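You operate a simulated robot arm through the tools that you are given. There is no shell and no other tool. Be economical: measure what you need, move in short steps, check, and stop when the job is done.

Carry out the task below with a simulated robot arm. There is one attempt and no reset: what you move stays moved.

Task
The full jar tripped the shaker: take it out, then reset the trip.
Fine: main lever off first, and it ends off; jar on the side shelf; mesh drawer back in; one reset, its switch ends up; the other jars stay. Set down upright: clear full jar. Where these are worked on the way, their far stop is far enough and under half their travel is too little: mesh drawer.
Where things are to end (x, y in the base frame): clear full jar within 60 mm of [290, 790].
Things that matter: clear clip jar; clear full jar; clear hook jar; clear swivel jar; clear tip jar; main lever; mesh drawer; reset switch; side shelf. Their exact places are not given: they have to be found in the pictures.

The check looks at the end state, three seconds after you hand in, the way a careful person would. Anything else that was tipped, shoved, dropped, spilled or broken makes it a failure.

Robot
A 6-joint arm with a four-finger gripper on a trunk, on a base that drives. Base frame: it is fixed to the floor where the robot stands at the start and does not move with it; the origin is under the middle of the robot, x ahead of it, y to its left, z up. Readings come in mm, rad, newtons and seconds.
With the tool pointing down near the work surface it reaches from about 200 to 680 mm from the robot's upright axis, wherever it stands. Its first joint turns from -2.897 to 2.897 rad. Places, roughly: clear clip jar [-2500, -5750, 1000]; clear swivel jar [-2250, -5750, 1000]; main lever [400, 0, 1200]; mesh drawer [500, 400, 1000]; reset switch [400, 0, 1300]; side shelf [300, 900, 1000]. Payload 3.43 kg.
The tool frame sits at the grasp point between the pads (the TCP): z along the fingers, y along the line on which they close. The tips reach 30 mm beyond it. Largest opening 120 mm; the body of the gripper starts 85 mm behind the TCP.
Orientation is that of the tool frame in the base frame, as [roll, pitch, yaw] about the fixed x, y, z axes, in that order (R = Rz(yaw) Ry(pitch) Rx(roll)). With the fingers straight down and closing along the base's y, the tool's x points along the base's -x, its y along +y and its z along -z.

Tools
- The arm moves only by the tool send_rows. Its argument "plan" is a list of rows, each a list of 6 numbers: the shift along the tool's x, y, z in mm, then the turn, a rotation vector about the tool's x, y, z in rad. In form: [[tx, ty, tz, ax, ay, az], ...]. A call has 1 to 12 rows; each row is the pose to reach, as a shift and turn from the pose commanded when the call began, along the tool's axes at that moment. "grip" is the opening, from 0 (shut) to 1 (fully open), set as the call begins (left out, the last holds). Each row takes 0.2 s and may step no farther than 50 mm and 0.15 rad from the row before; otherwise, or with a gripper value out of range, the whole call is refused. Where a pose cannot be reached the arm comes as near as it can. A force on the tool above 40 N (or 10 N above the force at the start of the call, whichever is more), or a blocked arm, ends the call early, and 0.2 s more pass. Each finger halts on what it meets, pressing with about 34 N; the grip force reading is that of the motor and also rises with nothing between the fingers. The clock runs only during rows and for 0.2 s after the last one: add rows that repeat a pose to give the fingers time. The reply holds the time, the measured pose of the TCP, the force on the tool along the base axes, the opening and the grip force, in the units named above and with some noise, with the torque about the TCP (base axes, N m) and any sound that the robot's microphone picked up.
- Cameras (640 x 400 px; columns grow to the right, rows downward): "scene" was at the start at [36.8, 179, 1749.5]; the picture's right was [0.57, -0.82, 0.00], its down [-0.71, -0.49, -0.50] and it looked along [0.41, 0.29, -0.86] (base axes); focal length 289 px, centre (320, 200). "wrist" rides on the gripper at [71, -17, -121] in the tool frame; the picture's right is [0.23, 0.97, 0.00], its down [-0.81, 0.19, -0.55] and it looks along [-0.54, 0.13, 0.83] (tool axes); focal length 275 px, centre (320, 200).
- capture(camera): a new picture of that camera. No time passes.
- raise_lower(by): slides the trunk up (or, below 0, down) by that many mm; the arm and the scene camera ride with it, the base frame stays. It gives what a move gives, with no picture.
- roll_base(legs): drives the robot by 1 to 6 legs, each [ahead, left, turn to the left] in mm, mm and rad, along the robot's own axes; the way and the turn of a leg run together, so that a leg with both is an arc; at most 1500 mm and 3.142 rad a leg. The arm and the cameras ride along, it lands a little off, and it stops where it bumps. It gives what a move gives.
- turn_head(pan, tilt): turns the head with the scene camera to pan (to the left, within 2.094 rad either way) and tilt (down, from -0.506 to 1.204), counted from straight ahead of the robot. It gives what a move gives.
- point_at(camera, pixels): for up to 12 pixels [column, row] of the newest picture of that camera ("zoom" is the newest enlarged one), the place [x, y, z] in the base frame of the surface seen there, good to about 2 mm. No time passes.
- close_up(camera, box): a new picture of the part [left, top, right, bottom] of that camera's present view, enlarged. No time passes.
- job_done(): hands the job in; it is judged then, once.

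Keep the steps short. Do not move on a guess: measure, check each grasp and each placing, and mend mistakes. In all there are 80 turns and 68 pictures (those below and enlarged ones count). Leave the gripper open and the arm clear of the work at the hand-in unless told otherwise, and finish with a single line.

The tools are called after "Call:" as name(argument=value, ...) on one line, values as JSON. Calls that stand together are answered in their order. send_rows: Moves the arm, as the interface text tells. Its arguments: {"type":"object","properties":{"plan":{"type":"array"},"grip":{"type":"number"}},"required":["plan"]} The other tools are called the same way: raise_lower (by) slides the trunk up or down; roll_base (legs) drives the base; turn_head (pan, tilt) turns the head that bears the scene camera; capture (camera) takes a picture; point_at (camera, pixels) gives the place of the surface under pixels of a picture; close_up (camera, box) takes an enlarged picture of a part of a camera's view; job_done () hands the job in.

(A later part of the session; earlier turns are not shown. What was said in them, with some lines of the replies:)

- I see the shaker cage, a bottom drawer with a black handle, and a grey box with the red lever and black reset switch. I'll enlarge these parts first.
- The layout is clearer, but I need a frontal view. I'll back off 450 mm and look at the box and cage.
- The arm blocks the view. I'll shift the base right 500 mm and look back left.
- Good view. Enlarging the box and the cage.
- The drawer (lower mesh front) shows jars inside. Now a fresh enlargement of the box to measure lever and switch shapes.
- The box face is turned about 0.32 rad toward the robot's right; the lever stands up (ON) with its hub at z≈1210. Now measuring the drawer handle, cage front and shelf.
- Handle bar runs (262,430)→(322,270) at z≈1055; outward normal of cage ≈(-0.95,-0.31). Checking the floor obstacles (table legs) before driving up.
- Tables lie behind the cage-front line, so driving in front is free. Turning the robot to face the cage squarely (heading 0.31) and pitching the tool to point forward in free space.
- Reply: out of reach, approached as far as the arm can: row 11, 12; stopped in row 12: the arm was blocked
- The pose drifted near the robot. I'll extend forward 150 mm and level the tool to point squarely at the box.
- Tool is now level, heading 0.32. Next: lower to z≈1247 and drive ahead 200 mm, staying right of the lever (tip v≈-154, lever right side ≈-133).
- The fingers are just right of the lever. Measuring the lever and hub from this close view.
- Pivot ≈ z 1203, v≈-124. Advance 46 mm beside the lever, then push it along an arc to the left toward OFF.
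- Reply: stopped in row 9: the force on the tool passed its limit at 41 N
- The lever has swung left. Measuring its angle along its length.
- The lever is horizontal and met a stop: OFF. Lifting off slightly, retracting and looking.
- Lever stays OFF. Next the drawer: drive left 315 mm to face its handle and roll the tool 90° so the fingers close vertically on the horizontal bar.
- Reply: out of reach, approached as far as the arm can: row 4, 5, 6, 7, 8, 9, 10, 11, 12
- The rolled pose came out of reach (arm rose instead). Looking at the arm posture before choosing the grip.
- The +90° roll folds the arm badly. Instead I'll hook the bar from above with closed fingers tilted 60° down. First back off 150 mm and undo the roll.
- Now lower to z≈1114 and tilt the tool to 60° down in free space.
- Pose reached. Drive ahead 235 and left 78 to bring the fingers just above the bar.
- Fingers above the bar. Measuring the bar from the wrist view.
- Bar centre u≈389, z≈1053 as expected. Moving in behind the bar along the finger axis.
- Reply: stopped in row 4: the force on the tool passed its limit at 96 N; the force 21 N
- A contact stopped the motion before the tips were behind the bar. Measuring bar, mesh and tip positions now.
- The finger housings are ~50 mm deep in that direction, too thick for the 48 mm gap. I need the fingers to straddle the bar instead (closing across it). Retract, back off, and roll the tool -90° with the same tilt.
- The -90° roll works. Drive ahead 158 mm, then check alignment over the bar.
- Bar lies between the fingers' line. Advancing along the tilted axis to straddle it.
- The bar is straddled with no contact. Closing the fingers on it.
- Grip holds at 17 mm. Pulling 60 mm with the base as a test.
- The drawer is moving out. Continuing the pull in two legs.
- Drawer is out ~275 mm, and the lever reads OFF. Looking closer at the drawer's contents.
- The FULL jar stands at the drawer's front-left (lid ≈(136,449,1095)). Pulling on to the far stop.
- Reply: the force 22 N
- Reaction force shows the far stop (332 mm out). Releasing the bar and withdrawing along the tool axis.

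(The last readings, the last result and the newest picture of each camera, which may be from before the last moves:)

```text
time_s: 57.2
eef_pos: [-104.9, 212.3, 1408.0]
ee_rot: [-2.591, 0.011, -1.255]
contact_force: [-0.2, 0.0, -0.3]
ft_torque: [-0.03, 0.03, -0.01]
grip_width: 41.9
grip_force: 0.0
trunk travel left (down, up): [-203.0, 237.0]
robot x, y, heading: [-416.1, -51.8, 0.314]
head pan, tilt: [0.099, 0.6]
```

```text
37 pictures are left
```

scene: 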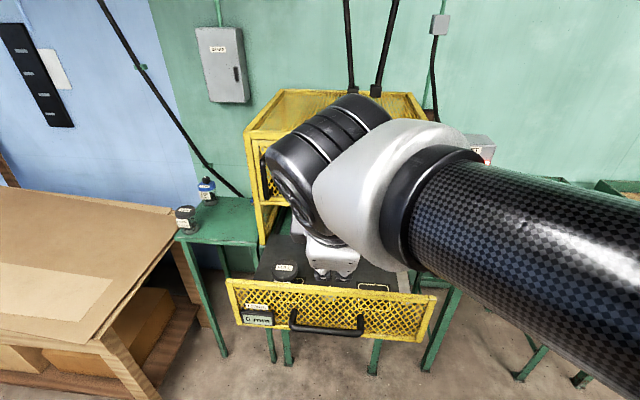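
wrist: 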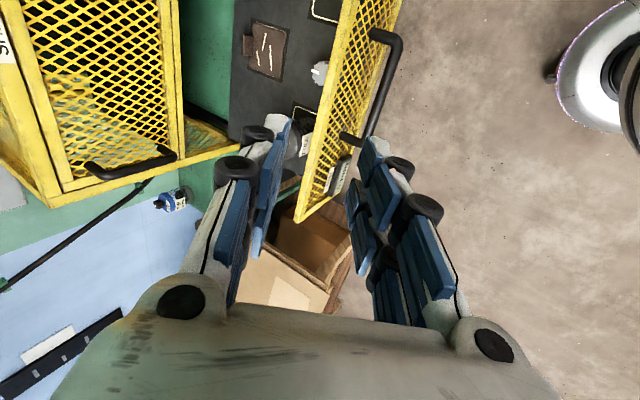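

Rolling/tilting the tool back to straight down in free space.

Call:
send_rows(plan=[[0, 0, 0, -0.0352, 0.0367, 0.1273], [0, 0, 0, -0.0703, 0.0733, 0.2546], [0, 0, 0, -0.1055, 0.11, 0.3819], [0, 0, 0, -0.1406, 0.1467, 0.5092], [0, 0, 0, -0.1758, 0.1833, 0.6365], [0, 0, 0, -0.211, 0.22, 0.7638], [0, 0, 0, -0.2461, 0.2567, 0.891], [0, 0, 0, -0.2813, 0.2933, 1.0183], [0, 0, 0, -0.3164, 0.33, 1.1456], [0, 0, 0, -0.3516, 0.3667, 1.2729], [0, 0, 0, -0.3867, 0.4033, 1.4002], [0, 0, 0, -0.4219, 0.44, 1.5275]], grip=1)

Call:
capture(camera="scene")

```text
time_s: 59.8
eef_pos: [-105.7, 212.7, 1409.6]
ee_rot: [-3.141, 0.0, -2.832]
contact_force: [-0.8, 0.1, 0.0]
ft_torque: [0.0, 0.04, 0.03]
grip_width: 120.0
grip_force: 0.0
trunk travel left (down, up): [-203.0, 237.0]
robot x, y, heading: [-411.4, -48.7, 0.316]
head pan, tilt: [0.099, 0.6]
```

```text
36 pictures are left
```

scene: 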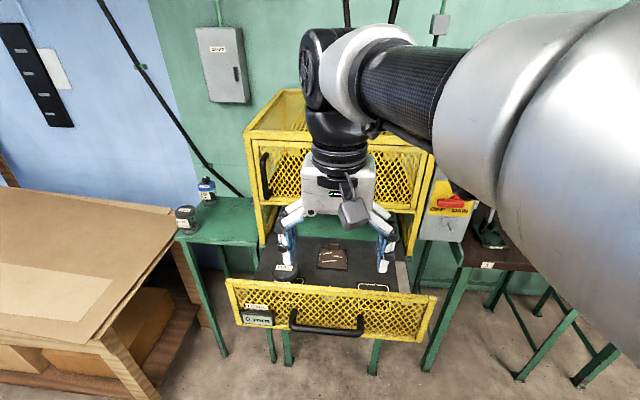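

Tool is down and open. Enlarging the drawer and measuring the jar; also measuring the workbench corner for later driving.

Call:
point_at(camera="scene", pixels=[[100, 330], [180, 215], [168, 208], [115, 345], [155, 380], [205, 310], [60, 240], [230, 282], [432, 298], [300, 235]])

Call:
close_up(camera="scene", box=[220, 225, 440, 350])

```text
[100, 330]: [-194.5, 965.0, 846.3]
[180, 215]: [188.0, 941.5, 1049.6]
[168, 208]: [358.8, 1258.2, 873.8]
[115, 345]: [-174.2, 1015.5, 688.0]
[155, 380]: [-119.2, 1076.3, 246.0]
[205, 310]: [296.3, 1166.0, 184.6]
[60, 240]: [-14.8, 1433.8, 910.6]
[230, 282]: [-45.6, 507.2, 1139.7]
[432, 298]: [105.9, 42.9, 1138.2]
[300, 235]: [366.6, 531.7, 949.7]
```

```text
2.91 times, centred on (330, 288) of scene
```

zoom: 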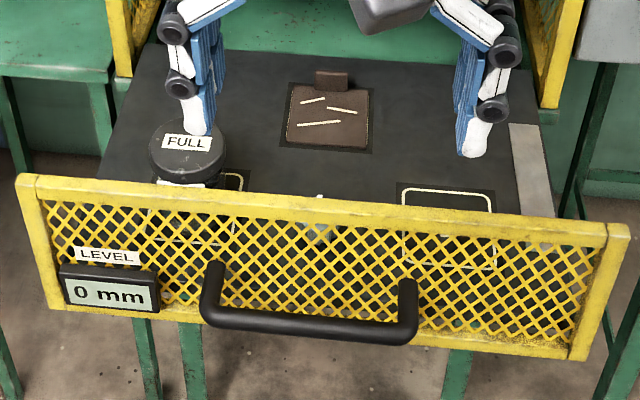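

Call:
point_at(camera="zoom", pixels=[[187, 141], [152, 150], [224, 150], [187, 165], [187, 123], [186, 182], [235, 200], [320, 200], [330, 150], [172, 183], [205, 180], [260, 160]])

```text
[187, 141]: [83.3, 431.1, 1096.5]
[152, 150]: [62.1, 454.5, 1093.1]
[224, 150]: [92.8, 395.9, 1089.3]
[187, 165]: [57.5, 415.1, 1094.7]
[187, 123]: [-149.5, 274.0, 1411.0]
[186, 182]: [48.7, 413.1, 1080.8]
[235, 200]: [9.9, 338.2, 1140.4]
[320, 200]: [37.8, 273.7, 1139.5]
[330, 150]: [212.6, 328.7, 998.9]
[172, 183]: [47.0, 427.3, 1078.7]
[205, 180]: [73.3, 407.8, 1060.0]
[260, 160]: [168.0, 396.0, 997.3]
```

Jar centre ≈ u 214, v 381 (base ≈ (86, 428)), lid z 1096, ~65 mm wide. Driving left 146, ahead 130, arm forward 115, at height 1409.

Call:
roll_base(legs=[[0, 146, 0], [130, 0, 0]])

Call:
send_rows(plan=[[-40, 0, 0, 0, 0, 0], [-80, 0, 0, 0, 0, 0], [-117, 0, 0, 0, 0, 0], [-117, 0, 45, 0, 0, 0], [-117, 0, 90, 0, 0, 0], [-117, 0, 135, 0, 0, 0], [-117, 0, 180, 0, 0, 0], [-117, 0, 180, 0, 0, 0]])

Call:
capture(camera="wrist")

```text
time_s: 62.1
eef_pos: [-27.2, 395.1, 1408.8]
ee_rot: [-3.14, 0.002, -2.827]
contact_force: [0.2, -0.6, -0.6]
ft_torque: [0.0, 0.03, -0.04]
grip_width: 120.2
grip_force: 0.0
trunk travel left (down, up): [-203.0, 237.0]
robot x, y, heading: [-334.3, 127.8, 0.321]
head pan, tilt: [0.099, 0.6]
```

```text
time_s: 63.9
eef_pos: [81.9, 428.8, 1230.1]
ee_rot: [-3.14, 0.001, -2.829]
contact_force: [-0.3, -0.6, -0.4]
ft_torque: [0.02, -0.02, -0.04]
grip_width: 119.9
grip_force: 0.0
trunk travel left (down, up): [-203.0, 237.0]
robot x, y, heading: [-332.7, 126.3, 0.32]
head pan, tilt: [0.099, 0.6]
```

```text
34 pictures are left
```

wrist: 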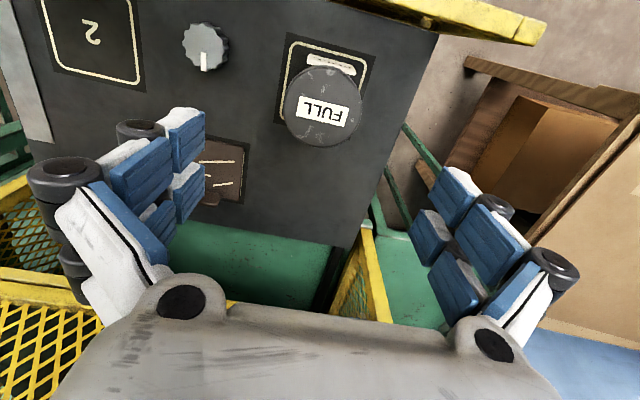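

Call:
point_at(camera="wrist", pixels=[[324, 108], [288, 108], [359, 108], [324, 70], [324, 143], [205, 45], [300, 90], [345, 85]])

```text
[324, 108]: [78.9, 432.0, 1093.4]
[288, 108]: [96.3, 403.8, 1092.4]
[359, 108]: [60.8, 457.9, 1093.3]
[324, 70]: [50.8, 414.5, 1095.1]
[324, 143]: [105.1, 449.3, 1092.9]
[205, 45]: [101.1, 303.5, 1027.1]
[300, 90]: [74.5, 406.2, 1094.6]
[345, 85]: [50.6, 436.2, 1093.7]
```

Lid centre (78.3, 431.5); adjusting by (2.6, 3.7) and descending 165 mm around the jar, then closing.

Call:
send_rows(plan=[[2.6, 3.7, 0, 0, 0, 0], [2.6, 3.7, 45, 0, 0, 0], [2.6, 3.7, 90, 0, 0, 0], [2.6, 3.7, 130, 0, 0, 0], [2.6, 3.7, 165, 0, 0, 0], [2.6, 3.7, 165, 0, 0, 0]])

Call:
capture(camera="wrist")

```text
time_s: 65.3
eef_pos: [79.1, 432.3, 1061.6]
ee_rot: [-3.141, 0.002, -2.827]
contact_force: [0.4, -0.4, -0.4]
ft_torque: [-0.04, -0.03, -0.01]
grip_width: 120.1
grip_force: 0.0
trunk travel left (down, up): [-203.0, 237.0]
robot x, y, heading: [-335.6, 130.3, 0.321]
head pan, tilt: [0.099, 0.6]
```

```text
33 pictures are left
```

wrist: 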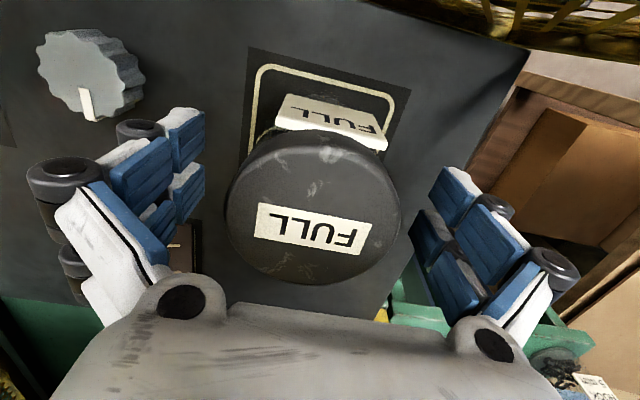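

Jar sits between the fingers. Closing.

Call:
send_rows(plan=[[0, 0, 0, 0, 0, 0], [0, 0, 0, 0, 0, 0], [0, 0, 0, 0, 0, 0], [0, 0, 0, 0, 0, 0], [0, 0, 0, 0, 0, 0], [0, 0, 0, 0, 0, 0]], grip=0)

Call:
send_rows(plan=[[0, 0, -10, 0, 0, 0], [0, 0, -25, 0, 0, 0], [0, 0, -25, 0, 0, 0]])

Call:
capture(camera="wrist")

```text
time_s: 66.7
eef_pos: [80.5, 431.8, 1062.5]
ee_rot: [-3.14, 0.003, -2.825]
contact_force: [2.9, -5.3, 6.2]
ft_torque: [-0.38, 0.04, 0.04]
grip_width: 71.3
grip_force: 34.1
trunk travel left (down, up): [-203.0, 237.0]
robot x, y, heading: [-334.1, 127.6, 0.321]
head pan, tilt: [0.099, 0.6]
```

```text
time_s: 67.5
eef_pos: [79.5, 431.6, 1086.4]
ee_rot: [-3.137, 0.001, -2.826]
contact_force: [-0.1, 0.1, -10.5]
ft_torque: [-0.01, -0.01, 0.01]
grip_width: 71.4
grip_force: 34.2
trunk travel left (down, up): [-203.0, 237.0]
robot x, y, heading: [-336.2, 129.6, 0.317]
head pan, tilt: [0.099, 0.6]
```

```text
32 pictures are left
```

wrist: 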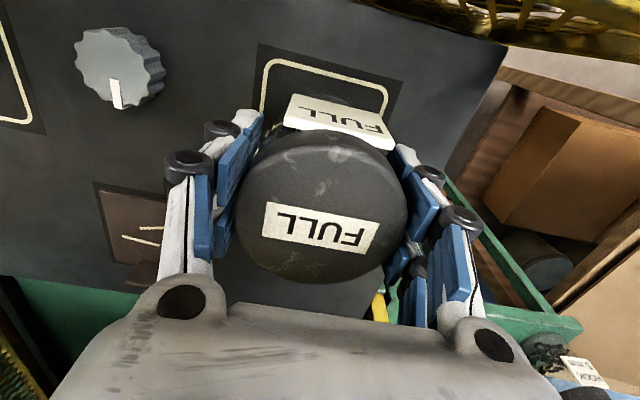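

Jar is lifted cleanly (≈10.5 N). Raising the trunk 150 so its bottom clears the drawer front, then driving left 335.

Call:
raise_lower(by=150)

Call:
roll_base(legs=[[0, 335, -0.006]])

Call:
turn_head(pan=0.15, tilt=0.85)

Call:
capture(camera="scene")

```text
time_s: 69.2
eef_pos: [80.0, 432.0, 1235.9]
ee_rot: [-3.138, 0.0, -2.828]
contact_force: [-0.1, 0.5, -10.9]
ft_torque: [-0.03, -0.01, -0.01]
grip_width: 71.3
grip_force: 34.4
trunk travel left (down, up): [-353.0, 87.0]
robot x, y, heading: [-335.1, 129.2, 0.32]
head pan, tilt: [0.099, 0.6]
```

```text
time_s: 71.4
eef_pos: [-19.7, 746.0, 1235.0]
ee_rot: [-3.139, 0.0, -2.835]
contact_force: [-0.1, 0.8, -10.9]
ft_torque: [0.01, 0.03, 0.02]
grip_width: 71.0
grip_force: 33.6
trunk travel left (down, up): [-353.0, 87.0]
robot x, y, heading: [-437.0, 447.2, 0.304]
head pan, tilt: [0.099, 0.6]
```

```text
time_s: 72.2
eef_pos: [-19.8, 743.9, 1237.1]
ee_rot: [-3.139, -0.001, -2.837]
contact_force: [0.6, -0.2, -10.6]
ft_torque: [0.04, 0.02, 0.0]
grip_width: 71.1
grip_force: 34.1
trunk travel left (down, up): [-353.0, 87.0]
robot x, y, heading: [-433.4, 445.0, 0.311]
head pan, tilt: [0.15, 0.85]
```

```text
31 pictures are left
```

scene: 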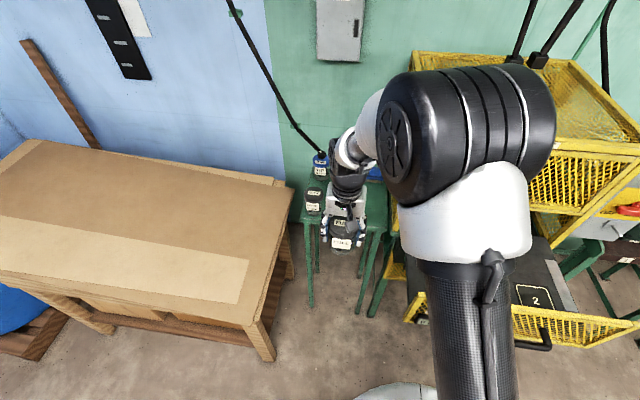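

Jar carried upright; TCP at u 210, v 714. Driving ahead 170 over the shelf front, still high.

Call:
roll_base(legs=[[170, 0, 0]])

Call:
capture(camera="scene")

```text
time_s: 73.7
eef_pos: [142.5, 794.3, 1236.6]
ee_rot: [-3.138, -0.001, -2.84]
contact_force: [0.1, 0.2, -11.7]
ft_torque: [-0.03, 0.03, -0.02]
grip_width: 71.1
grip_force: 33.9
trunk travel left (down, up): [-353.0, 87.0]
robot x, y, heading: [-278.1, 500.2, 0.304]
head pan, tilt: [0.15, 0.85]
```

```text
30 pictures are left
```

scene: 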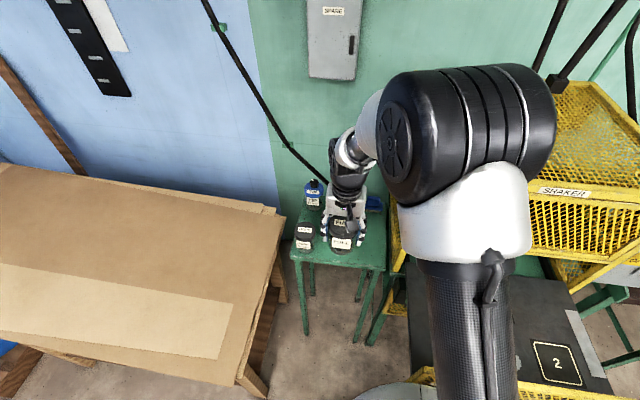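

Call:
point_at(camera="scene", pixels=[[540, 120], [470, 75], [500, 215], [440, 300], [350, 230], [306, 230], [314, 186], [375, 260], [345, 258]])

```text
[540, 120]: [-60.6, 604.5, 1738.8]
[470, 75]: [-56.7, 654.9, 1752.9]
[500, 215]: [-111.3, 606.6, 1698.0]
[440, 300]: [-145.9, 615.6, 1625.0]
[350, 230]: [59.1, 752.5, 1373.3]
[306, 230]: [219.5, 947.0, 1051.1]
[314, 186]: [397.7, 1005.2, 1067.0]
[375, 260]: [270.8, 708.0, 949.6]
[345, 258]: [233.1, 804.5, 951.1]
```

The elbow is high above everything. Moving the arm forward 131 and right 50 to the target, then lowering to ~30 mm above the shelf.

Call:
send_rows(plan=[[-33, -13, 0, 0, 0, 0], [-65, -25, 0, 0, 0, 0], [-98, -38, 0, 0, 0, 0], [-130.6, -50.5, 0, 0, 0, 0], [-130.6, -50.5, 40, 0, 0, 0], [-130.6, -50.5, 80, 0, 0, 0], [-130.6, -50.5, 120, 0, 0, 0], [-130.6, -50.5, 160, 0, 0, 0], [-130.6, -50.5, 190, 0, 0, 0], [-130.6, -50.5, 190, 0, 0, 0]])

Call:
capture(camera="wrist")

Call:
capture(camera="scene")

```text
time_s: 75.8
eef_pos: [282.1, 784.2, 1048.9]
ee_rot: [-3.14, 0.002, -2.841]
contact_force: [-1.6, -0.1, -10.3]
ft_torque: [-0.01, -0.01, 0.01]
grip_width: 71.2
grip_force: 33.7
trunk travel left (down, up): [-353.0, 87.0]
robot x, y, heading: [-278.0, 495.9, 0.304]
head pan, tilt: [0.15, 0.85]
```

```text
29 pictures are left
```

wrist: 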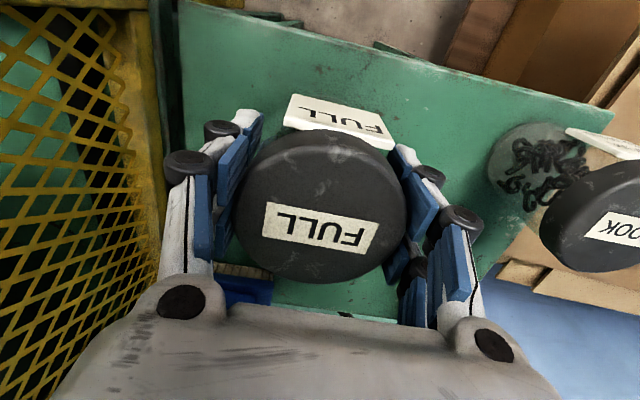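

```text
28 pictures are left
```

scene: 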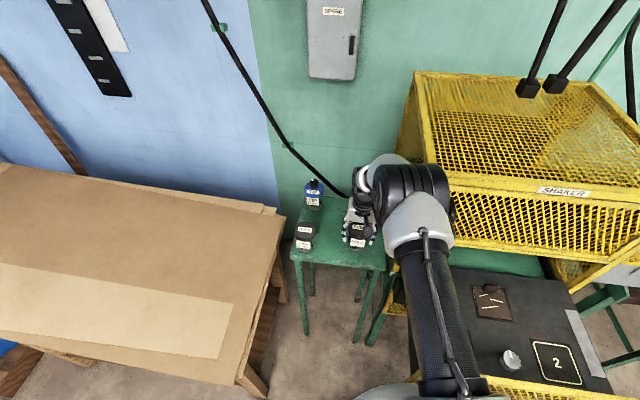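

Something blue (a brush?) lies on the shelf behind-right. Checking its distance before lowering.

Call:
point_at(camera="wrist", pixels=[[240, 270], [265, 290], [250, 282], [275, 275], [330, 300], [470, 110], [500, 160], [250, 60], [235, 255], [270, 300]])

```text
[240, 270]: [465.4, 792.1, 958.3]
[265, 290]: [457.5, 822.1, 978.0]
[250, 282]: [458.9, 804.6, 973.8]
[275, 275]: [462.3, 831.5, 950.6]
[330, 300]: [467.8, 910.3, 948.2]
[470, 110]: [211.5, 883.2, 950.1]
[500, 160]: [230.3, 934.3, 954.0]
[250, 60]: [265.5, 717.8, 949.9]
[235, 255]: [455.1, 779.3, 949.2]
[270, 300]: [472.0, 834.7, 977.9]
```

The blue item is ~175 mm away: clear. Lowering the last 34 mm gently.

Call:
send_rows(plan=[[0, 0, 10, 0, 0, 0], [0, 0, 20, 0, 0, 0], [0, 0, 27, 0, 0, 0], [0, 0, 30, 0, 0, 0], [0, 0, 32, 0, 0, 0], [0, 0, 33, 0, 0, 0], [0, 0, 34, 0, 0, 0]])

```text
time_s: 77.5
eef_pos: [282.0, 782.8, 1017.0]
ee_rot: [-3.14, 0.007, -2.841]
contact_force: [-1.7, 0.2, 16.0]
ft_torque: [-0.15, 0.56, -0.01]
grip_width: 71.5
grip_force: 34.2
trunk travel left (down, up): [-353.0, 87.0]
robot x, y, heading: [-278.0, 496.4, 0.304]
head pan, tilt: [0.15, 0.85]
```

Jar touches the shelf (force flipped to +16 N). Opening to 100 mm and lifting straight up.

Call:
send_rows(plan=[[0, 0, -1, 0, 0, 0], [0, 0, -1, 0, 0, 0], [0, 0, -1, 0, 0, 0], [0, 0, -1, 0, 0, 0], [0, 0, -1, 0, 0, 0]], grip=0.85)

Call:
send_rows(plan=[[0, 0, -30, 0, 0, 0], [0, 0, -70, 0, 0, 0], [0, 0, -115, 0, 0, 0], [0, 0, -160, 0, 0, 0], [0, 0, -200, 0, 0, 0]])

Call:
capture(camera="wrist")

```text
time_s: 78.7
eef_pos: [282.6, 783.1, 1015.2]
ee_rot: [-3.139, 0.002, -2.841]
contact_force: [0.3, 0.2, 0.8]
ft_torque: [0.02, 0.03, -0.02]
grip_width: 102.1
grip_force: 0.0
trunk travel left (down, up): [-353.0, 87.0]
robot x, y, heading: [-276.0, 495.9, 0.306]
head pan, tilt: [0.15, 0.85]
```

```text
time_s: 79.8
eef_pos: [280.1, 782.1, 1215.1]
ee_rot: [-3.14, 0.0, -2.841]
contact_force: [-0.1, -0.3, 0.9]
ft_torque: [0.02, 0.01, 0.02]
grip_width: 101.9
grip_force: 0.1
trunk travel left (down, up): [-353.0, 87.0]
robot x, y, heading: [-277.2, 497.2, 0.299]
head pan, tilt: [0.15, 0.85]
```

```text
27 pictures are left
```

wrist: 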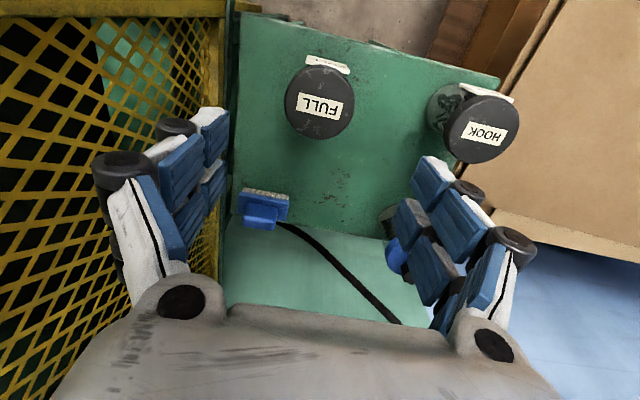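

FULL jar stands upright on the shelf. Backing away, retracting the arm, then moving right to line up with the drawer handle; fingers closed.

Call:
point_at(camera="wrist", pixels=[[320, 102], [286, 102], [354, 102]])

Call:
roll_base(legs=[[-340, 0, 0.01]])

Call:
send_rows(plan=[[45, 0, 0, 0, 0, 0], [90, 0, 0, 0, 0, 0], [135, 0, 0, 0, 0, 0], [185, 0, 0, 0, 0, 0], [185, 0, 0, 0, 0, 0]], grip=0)

Call:
roll_base(legs=[[0, -423, 0]])

```text
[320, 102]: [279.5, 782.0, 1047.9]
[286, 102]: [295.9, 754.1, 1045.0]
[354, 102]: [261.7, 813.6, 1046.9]
```

```text
time_s: 82.1
eef_pos: [-53.7, 681.4, 1215.3]
ee_rot: [-3.138, 0.002, -2.838]
contact_force: [0.2, -0.2, 0.2]
ft_torque: [-0.02, -0.01, -0.01]
grip_width: 102.0
grip_force: 0.1
trunk travel left (down, up): [-353.0, 87.0]
robot x, y, heading: [-608.6, 393.4, 0.306]
head pan, tilt: [0.15, 0.85]
```

```text
time_s: 83.3
eef_pos: [-225.5, 625.8, 1215.3]
ee_rot: [-3.14, -0.001, -2.837]
contact_force: [-0.4, -1.5, -0.1]
ft_torque: [-0.04, 0.08, -0.01]
grip_width: 9.9
grip_force: 3.2
trunk travel left (down, up): [-353.0, 87.0]
robot x, y, heading: [-607.1, 391.2, 0.313]
head pan, tilt: [0.15, 0.85]
```

```text
time_s: 85.9
eef_pos: [-97.8, 226.5, 1215.7]
ee_rot: [-3.139, 0.002, -2.833]
contact_force: [0.0, -1.7, 0.2]
ft_torque: [0.02, -0.03, 0.01]
grip_width: 0.0
grip_force: 33.2
trunk travel left (down, up): [-353.0, 87.0]
robot x, y, heading: [-482.1, -11.3, 0.315]
head pan, tilt: [0.15, 0.85]
```

Lid centre at (279.5, 782), within 60 mm of target. TCP now u -23, v 246 in front of the handle. Lowering 160.

Call:
raise_lower(by=-160)

Call:
capture(camera="wrist")

```text
time_s: 87.8
eef_pos: [-98.3, 224.9, 1055.5]
ee_rot: [-3.139, 0.001, -2.833]
contact_force: [0.4, 0.2, 0.3]
ft_torque: [0.0, -0.05, -0.02]
grip_width: 0.0
grip_force: 33.3
trunk travel left (down, up): [-193.0, 247.0]
robot x, y, heading: [-480.5, -13.8, 0.313]
head pan, tilt: [0.15, 0.85]
```

```text
26 pictures are left
```

wrist: 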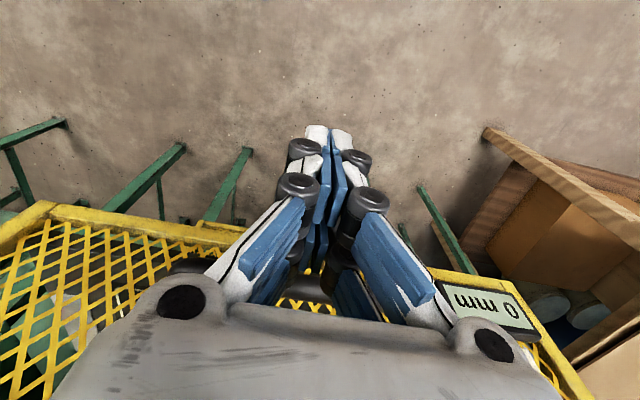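

Fingers face the bar. Driving ahead 200 to push the drawer in.

Call:
roll_base(legs=[[100, 0, 0], [120, 0, 0]])

Call:
capture(camera="scene")

```text
time_s: 89.7
eef_pos: [109.1, 295.1, 1055.4]
ee_rot: [-3.139, -0.001, -2.829]
contact_force: [0.5, -0.5, 0.4]
ft_torque: [-0.01, 0.07, 0.02]
grip_width: 0.1
grip_force: 33.3
trunk travel left (down, up): [-193.0, 247.0]
robot x, y, heading: [-272.7, 55.7, 0.315]
head pan, tilt: [0.15, 0.85]
```

```text
25 pictures are left
```

scene: 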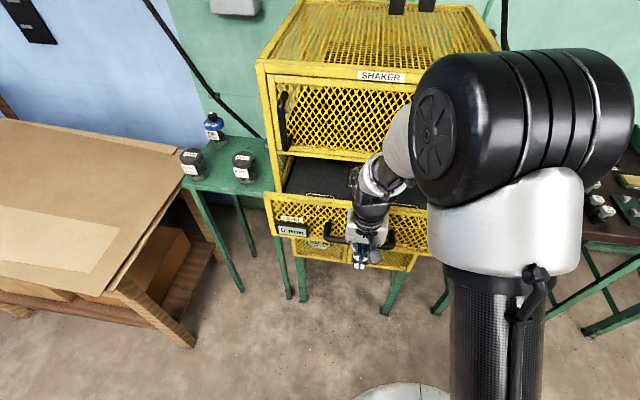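

Drawer is going in. Another 130 mm.

Call:
roll_base(legs=[[130, 0, 0]])

Call:
send_rows(plan=[[-10, 0, 0, 0, 0, 0], [-20, 0, 0, 0, 0, 0], [-30, 0, 0, 0, 0, 0], [-36, 0, 0, 0, 0, 0], [-42, 0, 0, 0, 0, 0], [-48, 0, 0, 0, 0, 0], [-54, 0, 0, 0, 0, 0], [-60, 0, 0, 0, 0, 0]])

Call:
capture(camera="scene")

```text
time_s: 91.0
eef_pos: [233.1, 335.9, 1056.4]
ee_rot: [-3.14, 0.002, -2.829]
contact_force: [0.2, -0.1, 0.1]
ft_torque: [0.01, 0.03, 0.03]
grip_width: 0.0
grip_force: 33.4
trunk travel left (down, up): [-193.0, 247.0]
robot x, y, heading: [-148.5, 97.9, 0.315]
head pan, tilt: [0.15, 0.85]
```

```text
time_s: 92.4
eef_pos: [265.4, 343.6, 1052.2]
ee_rot: [-3.132, -0.028, -2.828]
contact_force: [-14.7, -4.9, -1.9]
ft_torque: [-0.13, 0.06, -0.01]
grip_width: 6.2
grip_force: 33.9
trunk travel left (down, up): [-193.0, 247.0]
robot x, y, heading: [-147.2, 94.3, 0.319]
head pan, tilt: [0.15, 0.85]
stopped in row 6: the force on the tool passed its limit at 42 N (the readings are from after the stop); the commanded pose is now the measured one
```

```text
24 pictures are left
```

scene: 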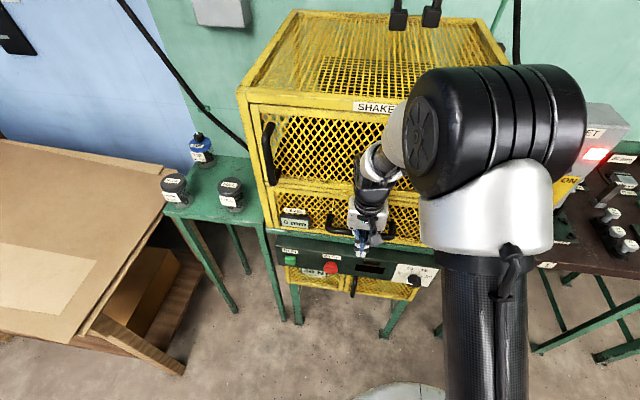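

The push met 42 N at u 358, matching closed. Verifying the drawer front against its original place.

Call:
close_up(camera="scene", box=[235, 170, 435, 290])

Call:
point_at(camera="zoom", pixels=[[140, 200], [135, 125], [590, 220], [590, 150], [340, 195], [310, 195], [200, 155], [230, 80]])

```text
3.20 times, centred on (335, 230) of scene
```

zoom: 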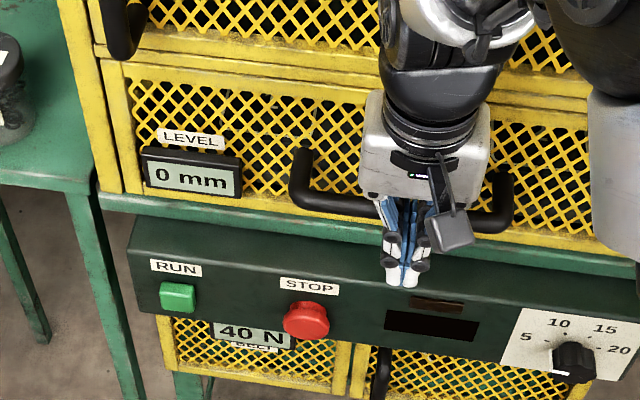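

```text
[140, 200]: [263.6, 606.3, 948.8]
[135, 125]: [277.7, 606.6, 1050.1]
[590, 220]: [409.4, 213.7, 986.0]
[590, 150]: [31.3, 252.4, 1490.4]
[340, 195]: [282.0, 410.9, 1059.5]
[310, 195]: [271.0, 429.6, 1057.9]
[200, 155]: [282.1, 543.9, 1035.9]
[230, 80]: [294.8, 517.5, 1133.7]
```

Drawer looks flush. Backing off 230, raising 215, and pitching the tool to horizontal for the reset switch.

Call:
roll_base(legs=[[-230, 0, -0.004]])

Call:
raise_lower(by=215)

Call:
send_rows(plan=[[-10, 0, 0, 0, -0.14, 0], [-20, 0, 0, 0, -0.27, 0], [-30, 0, 0, 0, -0.405, 0], [-40, 0, 0, 0, -0.54, 0], [-45, 0, 0, 0, -0.675, 0], [-50, 0, 0, 0, -0.81, 0], [-50, 0, 0, 0, -0.945, 0], [-50, 0, 0, 0, -1.08, 0], [-50, 0, 0, 0, -1.215, 0], [-50, 0, 0, 0, -1.35, 0], [-50, 0, 0, 0, -1.49, 0], [-50, 0, 0, 0, -1.6, 0]])

Call:
capture(camera="scene")

```text
time_s: 94.1
eef_pos: [51.2, 274.8, 1054.3]
ee_rot: [-3.133, -0.019, -2.829]
contact_force: [-0.5, 0.3, 0.0]
ft_torque: [0.01, -0.04, -0.01]
grip_width: 0.0
grip_force: 33.4
trunk travel left (down, up): [-193.0, 247.0]
robot x, y, heading: [-365.9, 23.4, 0.317]
head pan, tilt: [0.15, 0.85]
```

```text
time_s: 96.4
eef_pos: [53.2, 274.9, 1267.0]
ee_rot: [-3.135, -0.02, -2.83]
contact_force: [0.2, -1.0, 0.5]
ft_torque: [0.01, -0.01, -0.05]
grip_width: 0.0
grip_force: 33.7
trunk travel left (down, up): [-408.0, 32.0]
robot x, y, heading: [-369.2, 25.7, 0.313]
head pan, tilt: [0.15, 0.85]
```

```text
time_s: 99.0
eef_pos: [177.0, 283.1, 1290.6]
ee_rot: [-1.584, 1.407, -1.283]
contact_force: [1.0, -1.2, 0.0]
ft_torque: [-0.03, 0.07, 0.14]
grip_width: 0.1
grip_force: 34.1
out of reach, approached as far as the arm can: row 4, 5, 7, 8, 9, 10, 11, 12
trunk travel left (down, up): [-408.0, 32.0]
robot x, y, heading: [-371.2, 26.7, 0.313]
head pan, tilt: [0.15, 0.85]
```

```text
22 pictures are left
```

scene: 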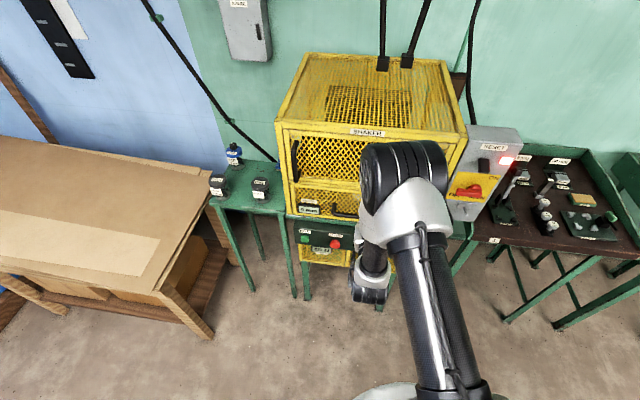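

The trunk is too high for a level tool. Lowering the trunk 390 (arm is clear of the cage), then raising the arm and levelling.

Call:
raise_lower(by=-390)

Call:
send_rows(plan=[[-45, -7.5, 0, -0.0015, 0, 0.02], [-91, -15, 0, -0.003, -0.001, 0.041], [-137, -22.6, 0, -0.0045, -0.001, 0.0615], [-182, -30, 0, -0.006, -0.0015, 0.082], [-228, -37.7, 0, -0.0075, -0.002, 0.1025], [-274, -45, 0, -0.009, -0.002, 0.123], [-319, -52.8, 0, -0.0105, -0.003, 0.1435], [-360, -59.5, 0, -0.012, -0.003, 0.164], [-360, -59.5, 0, -0.012, -0.003, 0.164]])

```text
time_s: 102.8
eef_pos: [172.6, 286.7, 899.7]
ee_rot: [-1.586, 1.403, -1.286]
contact_force: [-0.7, -0.3, -0.1]
ft_torque: [0.0, -0.03, -0.01]
grip_width: 0.0
grip_force: 33.1
trunk travel left (down, up): [-18.0, 422.0]
robot x, y, heading: [-369.2, 25.9, 0.313]
head pan, tilt: [0.15, 0.85]
```

```text
time_s: 104.8
eef_pos: [175.5, 292.5, 1263.9]
ee_rot: [-1.865, 1.567, -1.553]
contact_force: [-0.8, 0.4, 0.4]
ft_torque: [0.01, 0.0, 0.01]
grip_width: 0.0
grip_force: 33.6
trunk travel left (down, up): [-18.0, 422.0]
robot x, y, heading: [-368.0, 23.9, 0.32]
head pan, tilt: [0.15, 0.85]
```

Level again at z 1264. Driving right 325 to face the reset switch.

Call:
roll_base(legs=[[0, -325, 0]])

Call:
roll_base(legs=[[90, 0, 0]])

Call:
capture(camera="wrist")

Call:
turn_head(pan=0.1, tilt=0.7)

Call:
capture(camera="scene")

```text
time_s: 106.9
eef_pos: [273.8, -5.3, 1264.2]
ee_rot: [-1.77, 1.567, -1.449]
contact_force: [0.7, -0.1, -0.5]
ft_torque: [0.01, -0.01, 0.01]
grip_width: 0.0
grip_force: 33.1
trunk travel left (down, up): [-18.0, 422.0]
robot x, y, heading: [-267.0, -279.0, 0.326]
head pan, tilt: [0.15, 0.85]
```

```text
time_s: 108.0
eef_pos: [358.4, 23.6, 1264.5]
ee_rot: [-1.974, 1.567, -1.653]
contact_force: [0.5, 0.5, -0.2]
ft_torque: [0.05, 0.0, -0.02]
grip_width: 0.1
grip_force: 33.7
trunk travel left (down, up): [-18.0, 422.0]
robot x, y, heading: [-180.5, -247.0, 0.327]
head pan, tilt: [0.15, 0.85]
```

```text
21 pictures are left
```

wrist: 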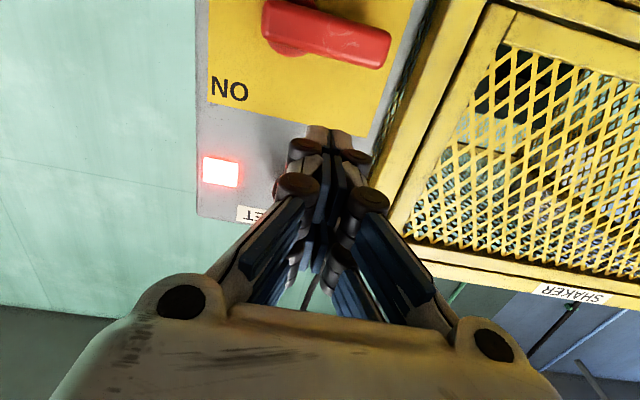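

```text
time_s: 108.7
eef_pos: [357.6, 23.4, 1262.9]
ee_rot: [-1.816, 1.566, -1.494]
contact_force: [0.6, -0.2, 0.5]
ft_torque: [0.03, 0.0, 0.05]
grip_width: 0.2
grip_force: 33.1
trunk travel left (down, up): [-18.0, 422.0]
robot x, y, heading: [-182.7, -246.0, 0.324]
head pan, tilt: [0.099, 0.7]
```

```text
20 pictures are left
```

scene: 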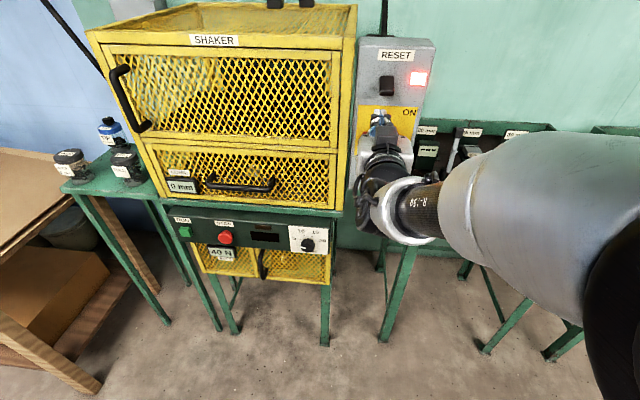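

Enlarging the box region to measure the switch against the fingers.

Call:
close_up(camera="scene", box=[345, 35, 445, 165])

Call:
point_at(camera="scene", pixels=[[387, 93], [387, 80], [380, 93], [393, 93], [386, 77], [377, 122], [240, 186], [215, 182], [160, 165], [335, 190]])

```text
3.08 times, centred on (395, 100) of scene
```

zoom: 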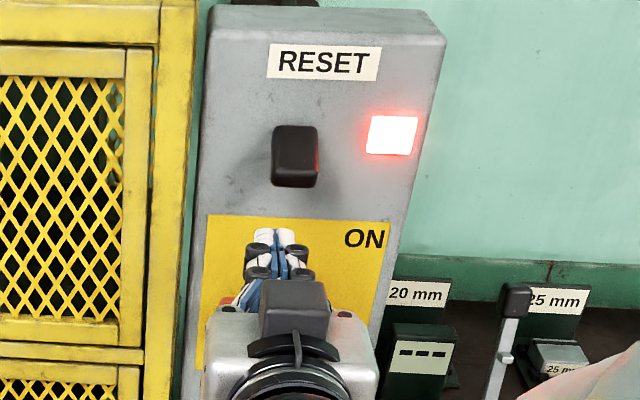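

```text
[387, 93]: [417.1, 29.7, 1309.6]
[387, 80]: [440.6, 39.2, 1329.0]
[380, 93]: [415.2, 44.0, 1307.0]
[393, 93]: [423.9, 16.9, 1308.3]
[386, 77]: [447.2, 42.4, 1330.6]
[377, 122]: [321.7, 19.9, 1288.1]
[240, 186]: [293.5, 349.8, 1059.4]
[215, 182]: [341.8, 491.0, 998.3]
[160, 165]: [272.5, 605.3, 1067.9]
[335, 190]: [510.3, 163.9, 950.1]
```

Switch centre v≈-100, tip z≈1305; fingers at v -88, z 1263. Shift right 12, advance 50 under it, then push up gently.

Call:
send_rows(plan=[[0, -12, 0, 0, 0, 0], [0, -12, 25, 0, 0, 0], [0, -12, 50, 0, 0, 0], [-8, -12, 50, 0, 0, 0], [-16, -12, 50, 0, 0, 0], [-24, -12, 50, 0, 0, 0], [-32, -12, 50, 0, 0, 0], [-40, -12, 50, 0, 0, 0], [-46, -12, 50, 0, 0, 0], [-52, -12, 50, 0, 0, 0]])

Call:
close_up(camera="scene", box=[345, 35, 445, 165])

```text
time_s: 111.0
eef_pos: [408.4, 26.0, 1304.3]
ee_rot: [-2.9, 1.542, -2.574]
contact_force: [-1.4, -1.5, -2.5]
ft_torque: [0.03, 0.07, -0.03]
grip_width: 0.0
grip_force: 33.3
trunk travel left (down, up): [-18.0, 422.0]
robot x, y, heading: [-181.2, -249.4, 0.326]
head pan, tilt: [0.099, 0.7]
stopped in row 10: the force on the tool passed its limit at 42 N (the readings are from after the stop); the commanded pose is now the measured one
```

```text
3.08 times, centred on (395, 100) of scene
```

zoom: 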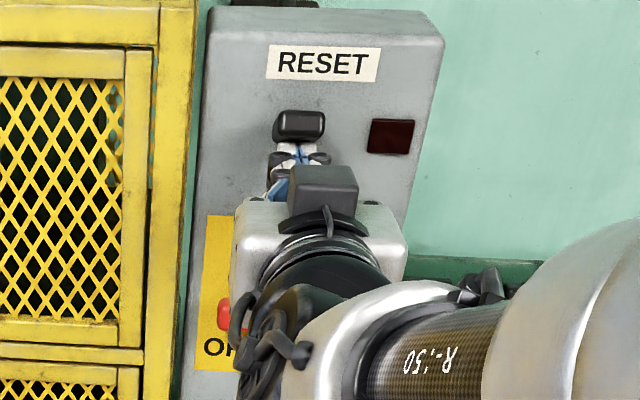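

The red light is off and the switch stands up. Dropping 8 mm and backing straight out.

Call:
send_rows(plan=[[8, 0, 0, 0, 0, 0], [8, 0, -40, 0, 0, 0], [8, 0, -80, 0, 0, 0], [8, 0, -110, 0, 0, 0]], grip=0)

Call:
roll_base(legs=[[-250, 0, 0]])

Call:
send_rows(plan=[[0, 0, 0, 0, 0, 0], [0, 0, 0, 0, 0, 0], [0, 0, 0, 0, 0, 0], [0, 0, 0, 0, 0, 0], [0, 0, 0, 0, 0, 0], [0, 0, 0, 0, 0, 0], [0, 0, 0, 0, 0, 0]], grip=1)

Call:
turn_head(pan=0.35, tilt=0.5)

Call:
capture(camera="scene")

```text
time_s: 112.0
eef_pos: [302.9, -11.1, 1302.4]
ee_rot: [-2.897, 1.546, -2.573]
contact_force: [0.3, 0.0, -0.4]
ft_torque: [0.0, 0.03, 0.03]
grip_width: 0.0
grip_force: 33.4
trunk travel left (down, up): [-18.0, 422.0]
robot x, y, heading: [-181.8, -250.3, 0.328]
head pan, tilt: [0.099, 0.7]
```

```text
time_s: 113.8
eef_pos: [73.8, -90.1, 1303.2]
ee_rot: [-2.889, 1.544, -2.566]
contact_force: [-0.3, -1.0, -0.1]
ft_torque: [0.0, 0.03, -0.02]
grip_width: 0.0
grip_force: 33.4
trunk travel left (down, up): [-18.0, 422.0]
robot x, y, heading: [-414.7, -324.3, 0.323]
head pan, tilt: [0.099, 0.7]
```

```text
time_s: 115.4
eef_pos: [73.7, -88.9, 1302.1]
ee_rot: [-2.893, 1.545, -2.574]
contact_force: [-0.3, -0.5, -0.5]
ft_torque: [0.0, 0.01, 0.0]
grip_width: 117.9
grip_force: 0.0
trunk travel left (down, up): [-18.0, 422.0]
robot x, y, heading: [-417.4, -327.7, 0.323]
head pan, tilt: [0.099, 0.7]
```

```text
time_s: 116.1
eef_pos: [73.7, -88.9, 1302.1]
ee_rot: [-2.894, 1.541, -2.572]
contact_force: [-0.5, -0.1, -0.7]
ft_torque: [0.02, 0.03, 0.01]
grip_width: 120.0
grip_force: 0.1
trunk travel left (down, up): [-18.0, 422.0]
robot x, y, heading: [-414.7, -324.0, 0.321]
head pan, tilt: [0.351, 0.499]
```

```text
17 pictures are left
```

scene: 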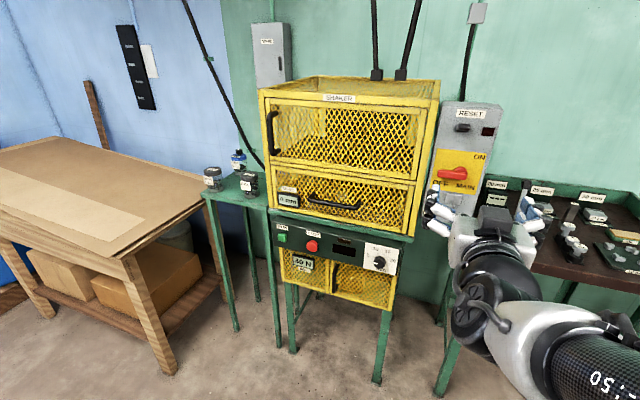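

Checking switch, lever, drawer and jars enlarged before handing in.

Call:
close_up(camera="scene", box=[420, 95, 510, 200])

Call:
close_up(camera="scene", box=[195, 140, 425, 260])

Call:
point_at(camera="zoom", pixels=[[595, 215], [580, 215], [234, 190], [225, 200], [350, 182], [150, 112], [400, 100], [400, 130]])

```text
3.81 times, centred on (465, 148) of scene
```

zoom: 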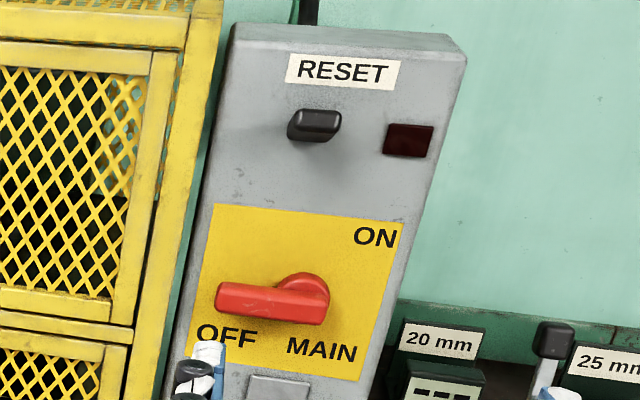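

```text
2.78 times, centred on (310, 200) of scene
```

zoom: 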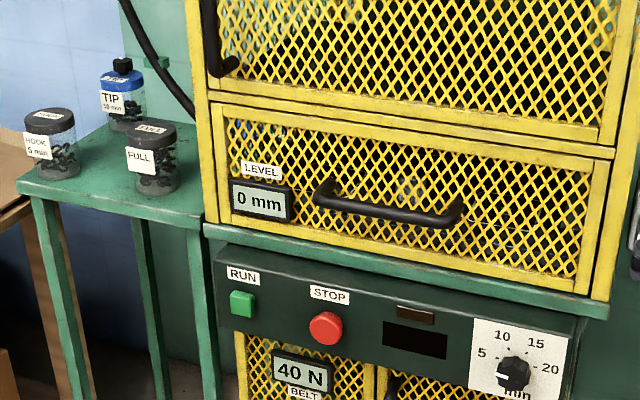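

```text
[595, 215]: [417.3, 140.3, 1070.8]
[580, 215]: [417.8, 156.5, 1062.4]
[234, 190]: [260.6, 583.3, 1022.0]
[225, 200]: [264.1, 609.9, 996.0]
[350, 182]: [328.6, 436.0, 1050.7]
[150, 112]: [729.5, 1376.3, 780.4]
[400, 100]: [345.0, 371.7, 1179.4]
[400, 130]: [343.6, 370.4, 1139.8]
```

Drawer is flush (front at u≈439–440 as originally). The switch looks only about level, so I'll measure its tilt.

Call:
close_up(camera="scene", box=[450, 110, 486, 140])

Call:
point_at(camera="zoom", pixels=[[300, 160], [300, 190], [300, 215], [300, 235], [250, 200], [350, 200], [330, 170], [270, 225]])

```text
13.33 times, centred on (468, 125) of scene
```

zoom: 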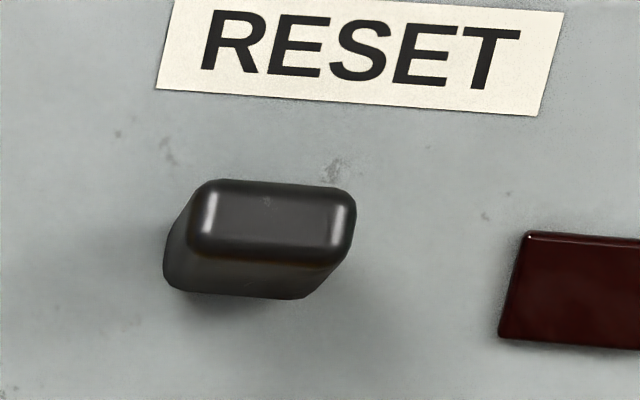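

```text
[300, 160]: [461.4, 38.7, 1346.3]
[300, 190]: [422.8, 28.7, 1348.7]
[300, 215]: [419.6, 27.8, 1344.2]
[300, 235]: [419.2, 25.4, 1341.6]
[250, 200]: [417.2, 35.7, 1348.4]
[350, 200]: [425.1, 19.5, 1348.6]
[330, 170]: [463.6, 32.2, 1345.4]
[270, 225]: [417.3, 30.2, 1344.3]
```

The switch tip is now at z≈1345 (it was ≈1307), so it is fully up. The lever is OFF, the light is out, the drawer is in, the jar stands upright at (280, 782), the other jars are untouched, and the gripper is open and clear. Handing in.

Call:
job_done()

```text
The job is handed in.
```

I turned the main lever off, moved the full jar upright to the side shelf about 13 mm from the target, pushed the mesh drawer back in, and flipped the reset switch up once (its red light went out); the other jars were not touched.
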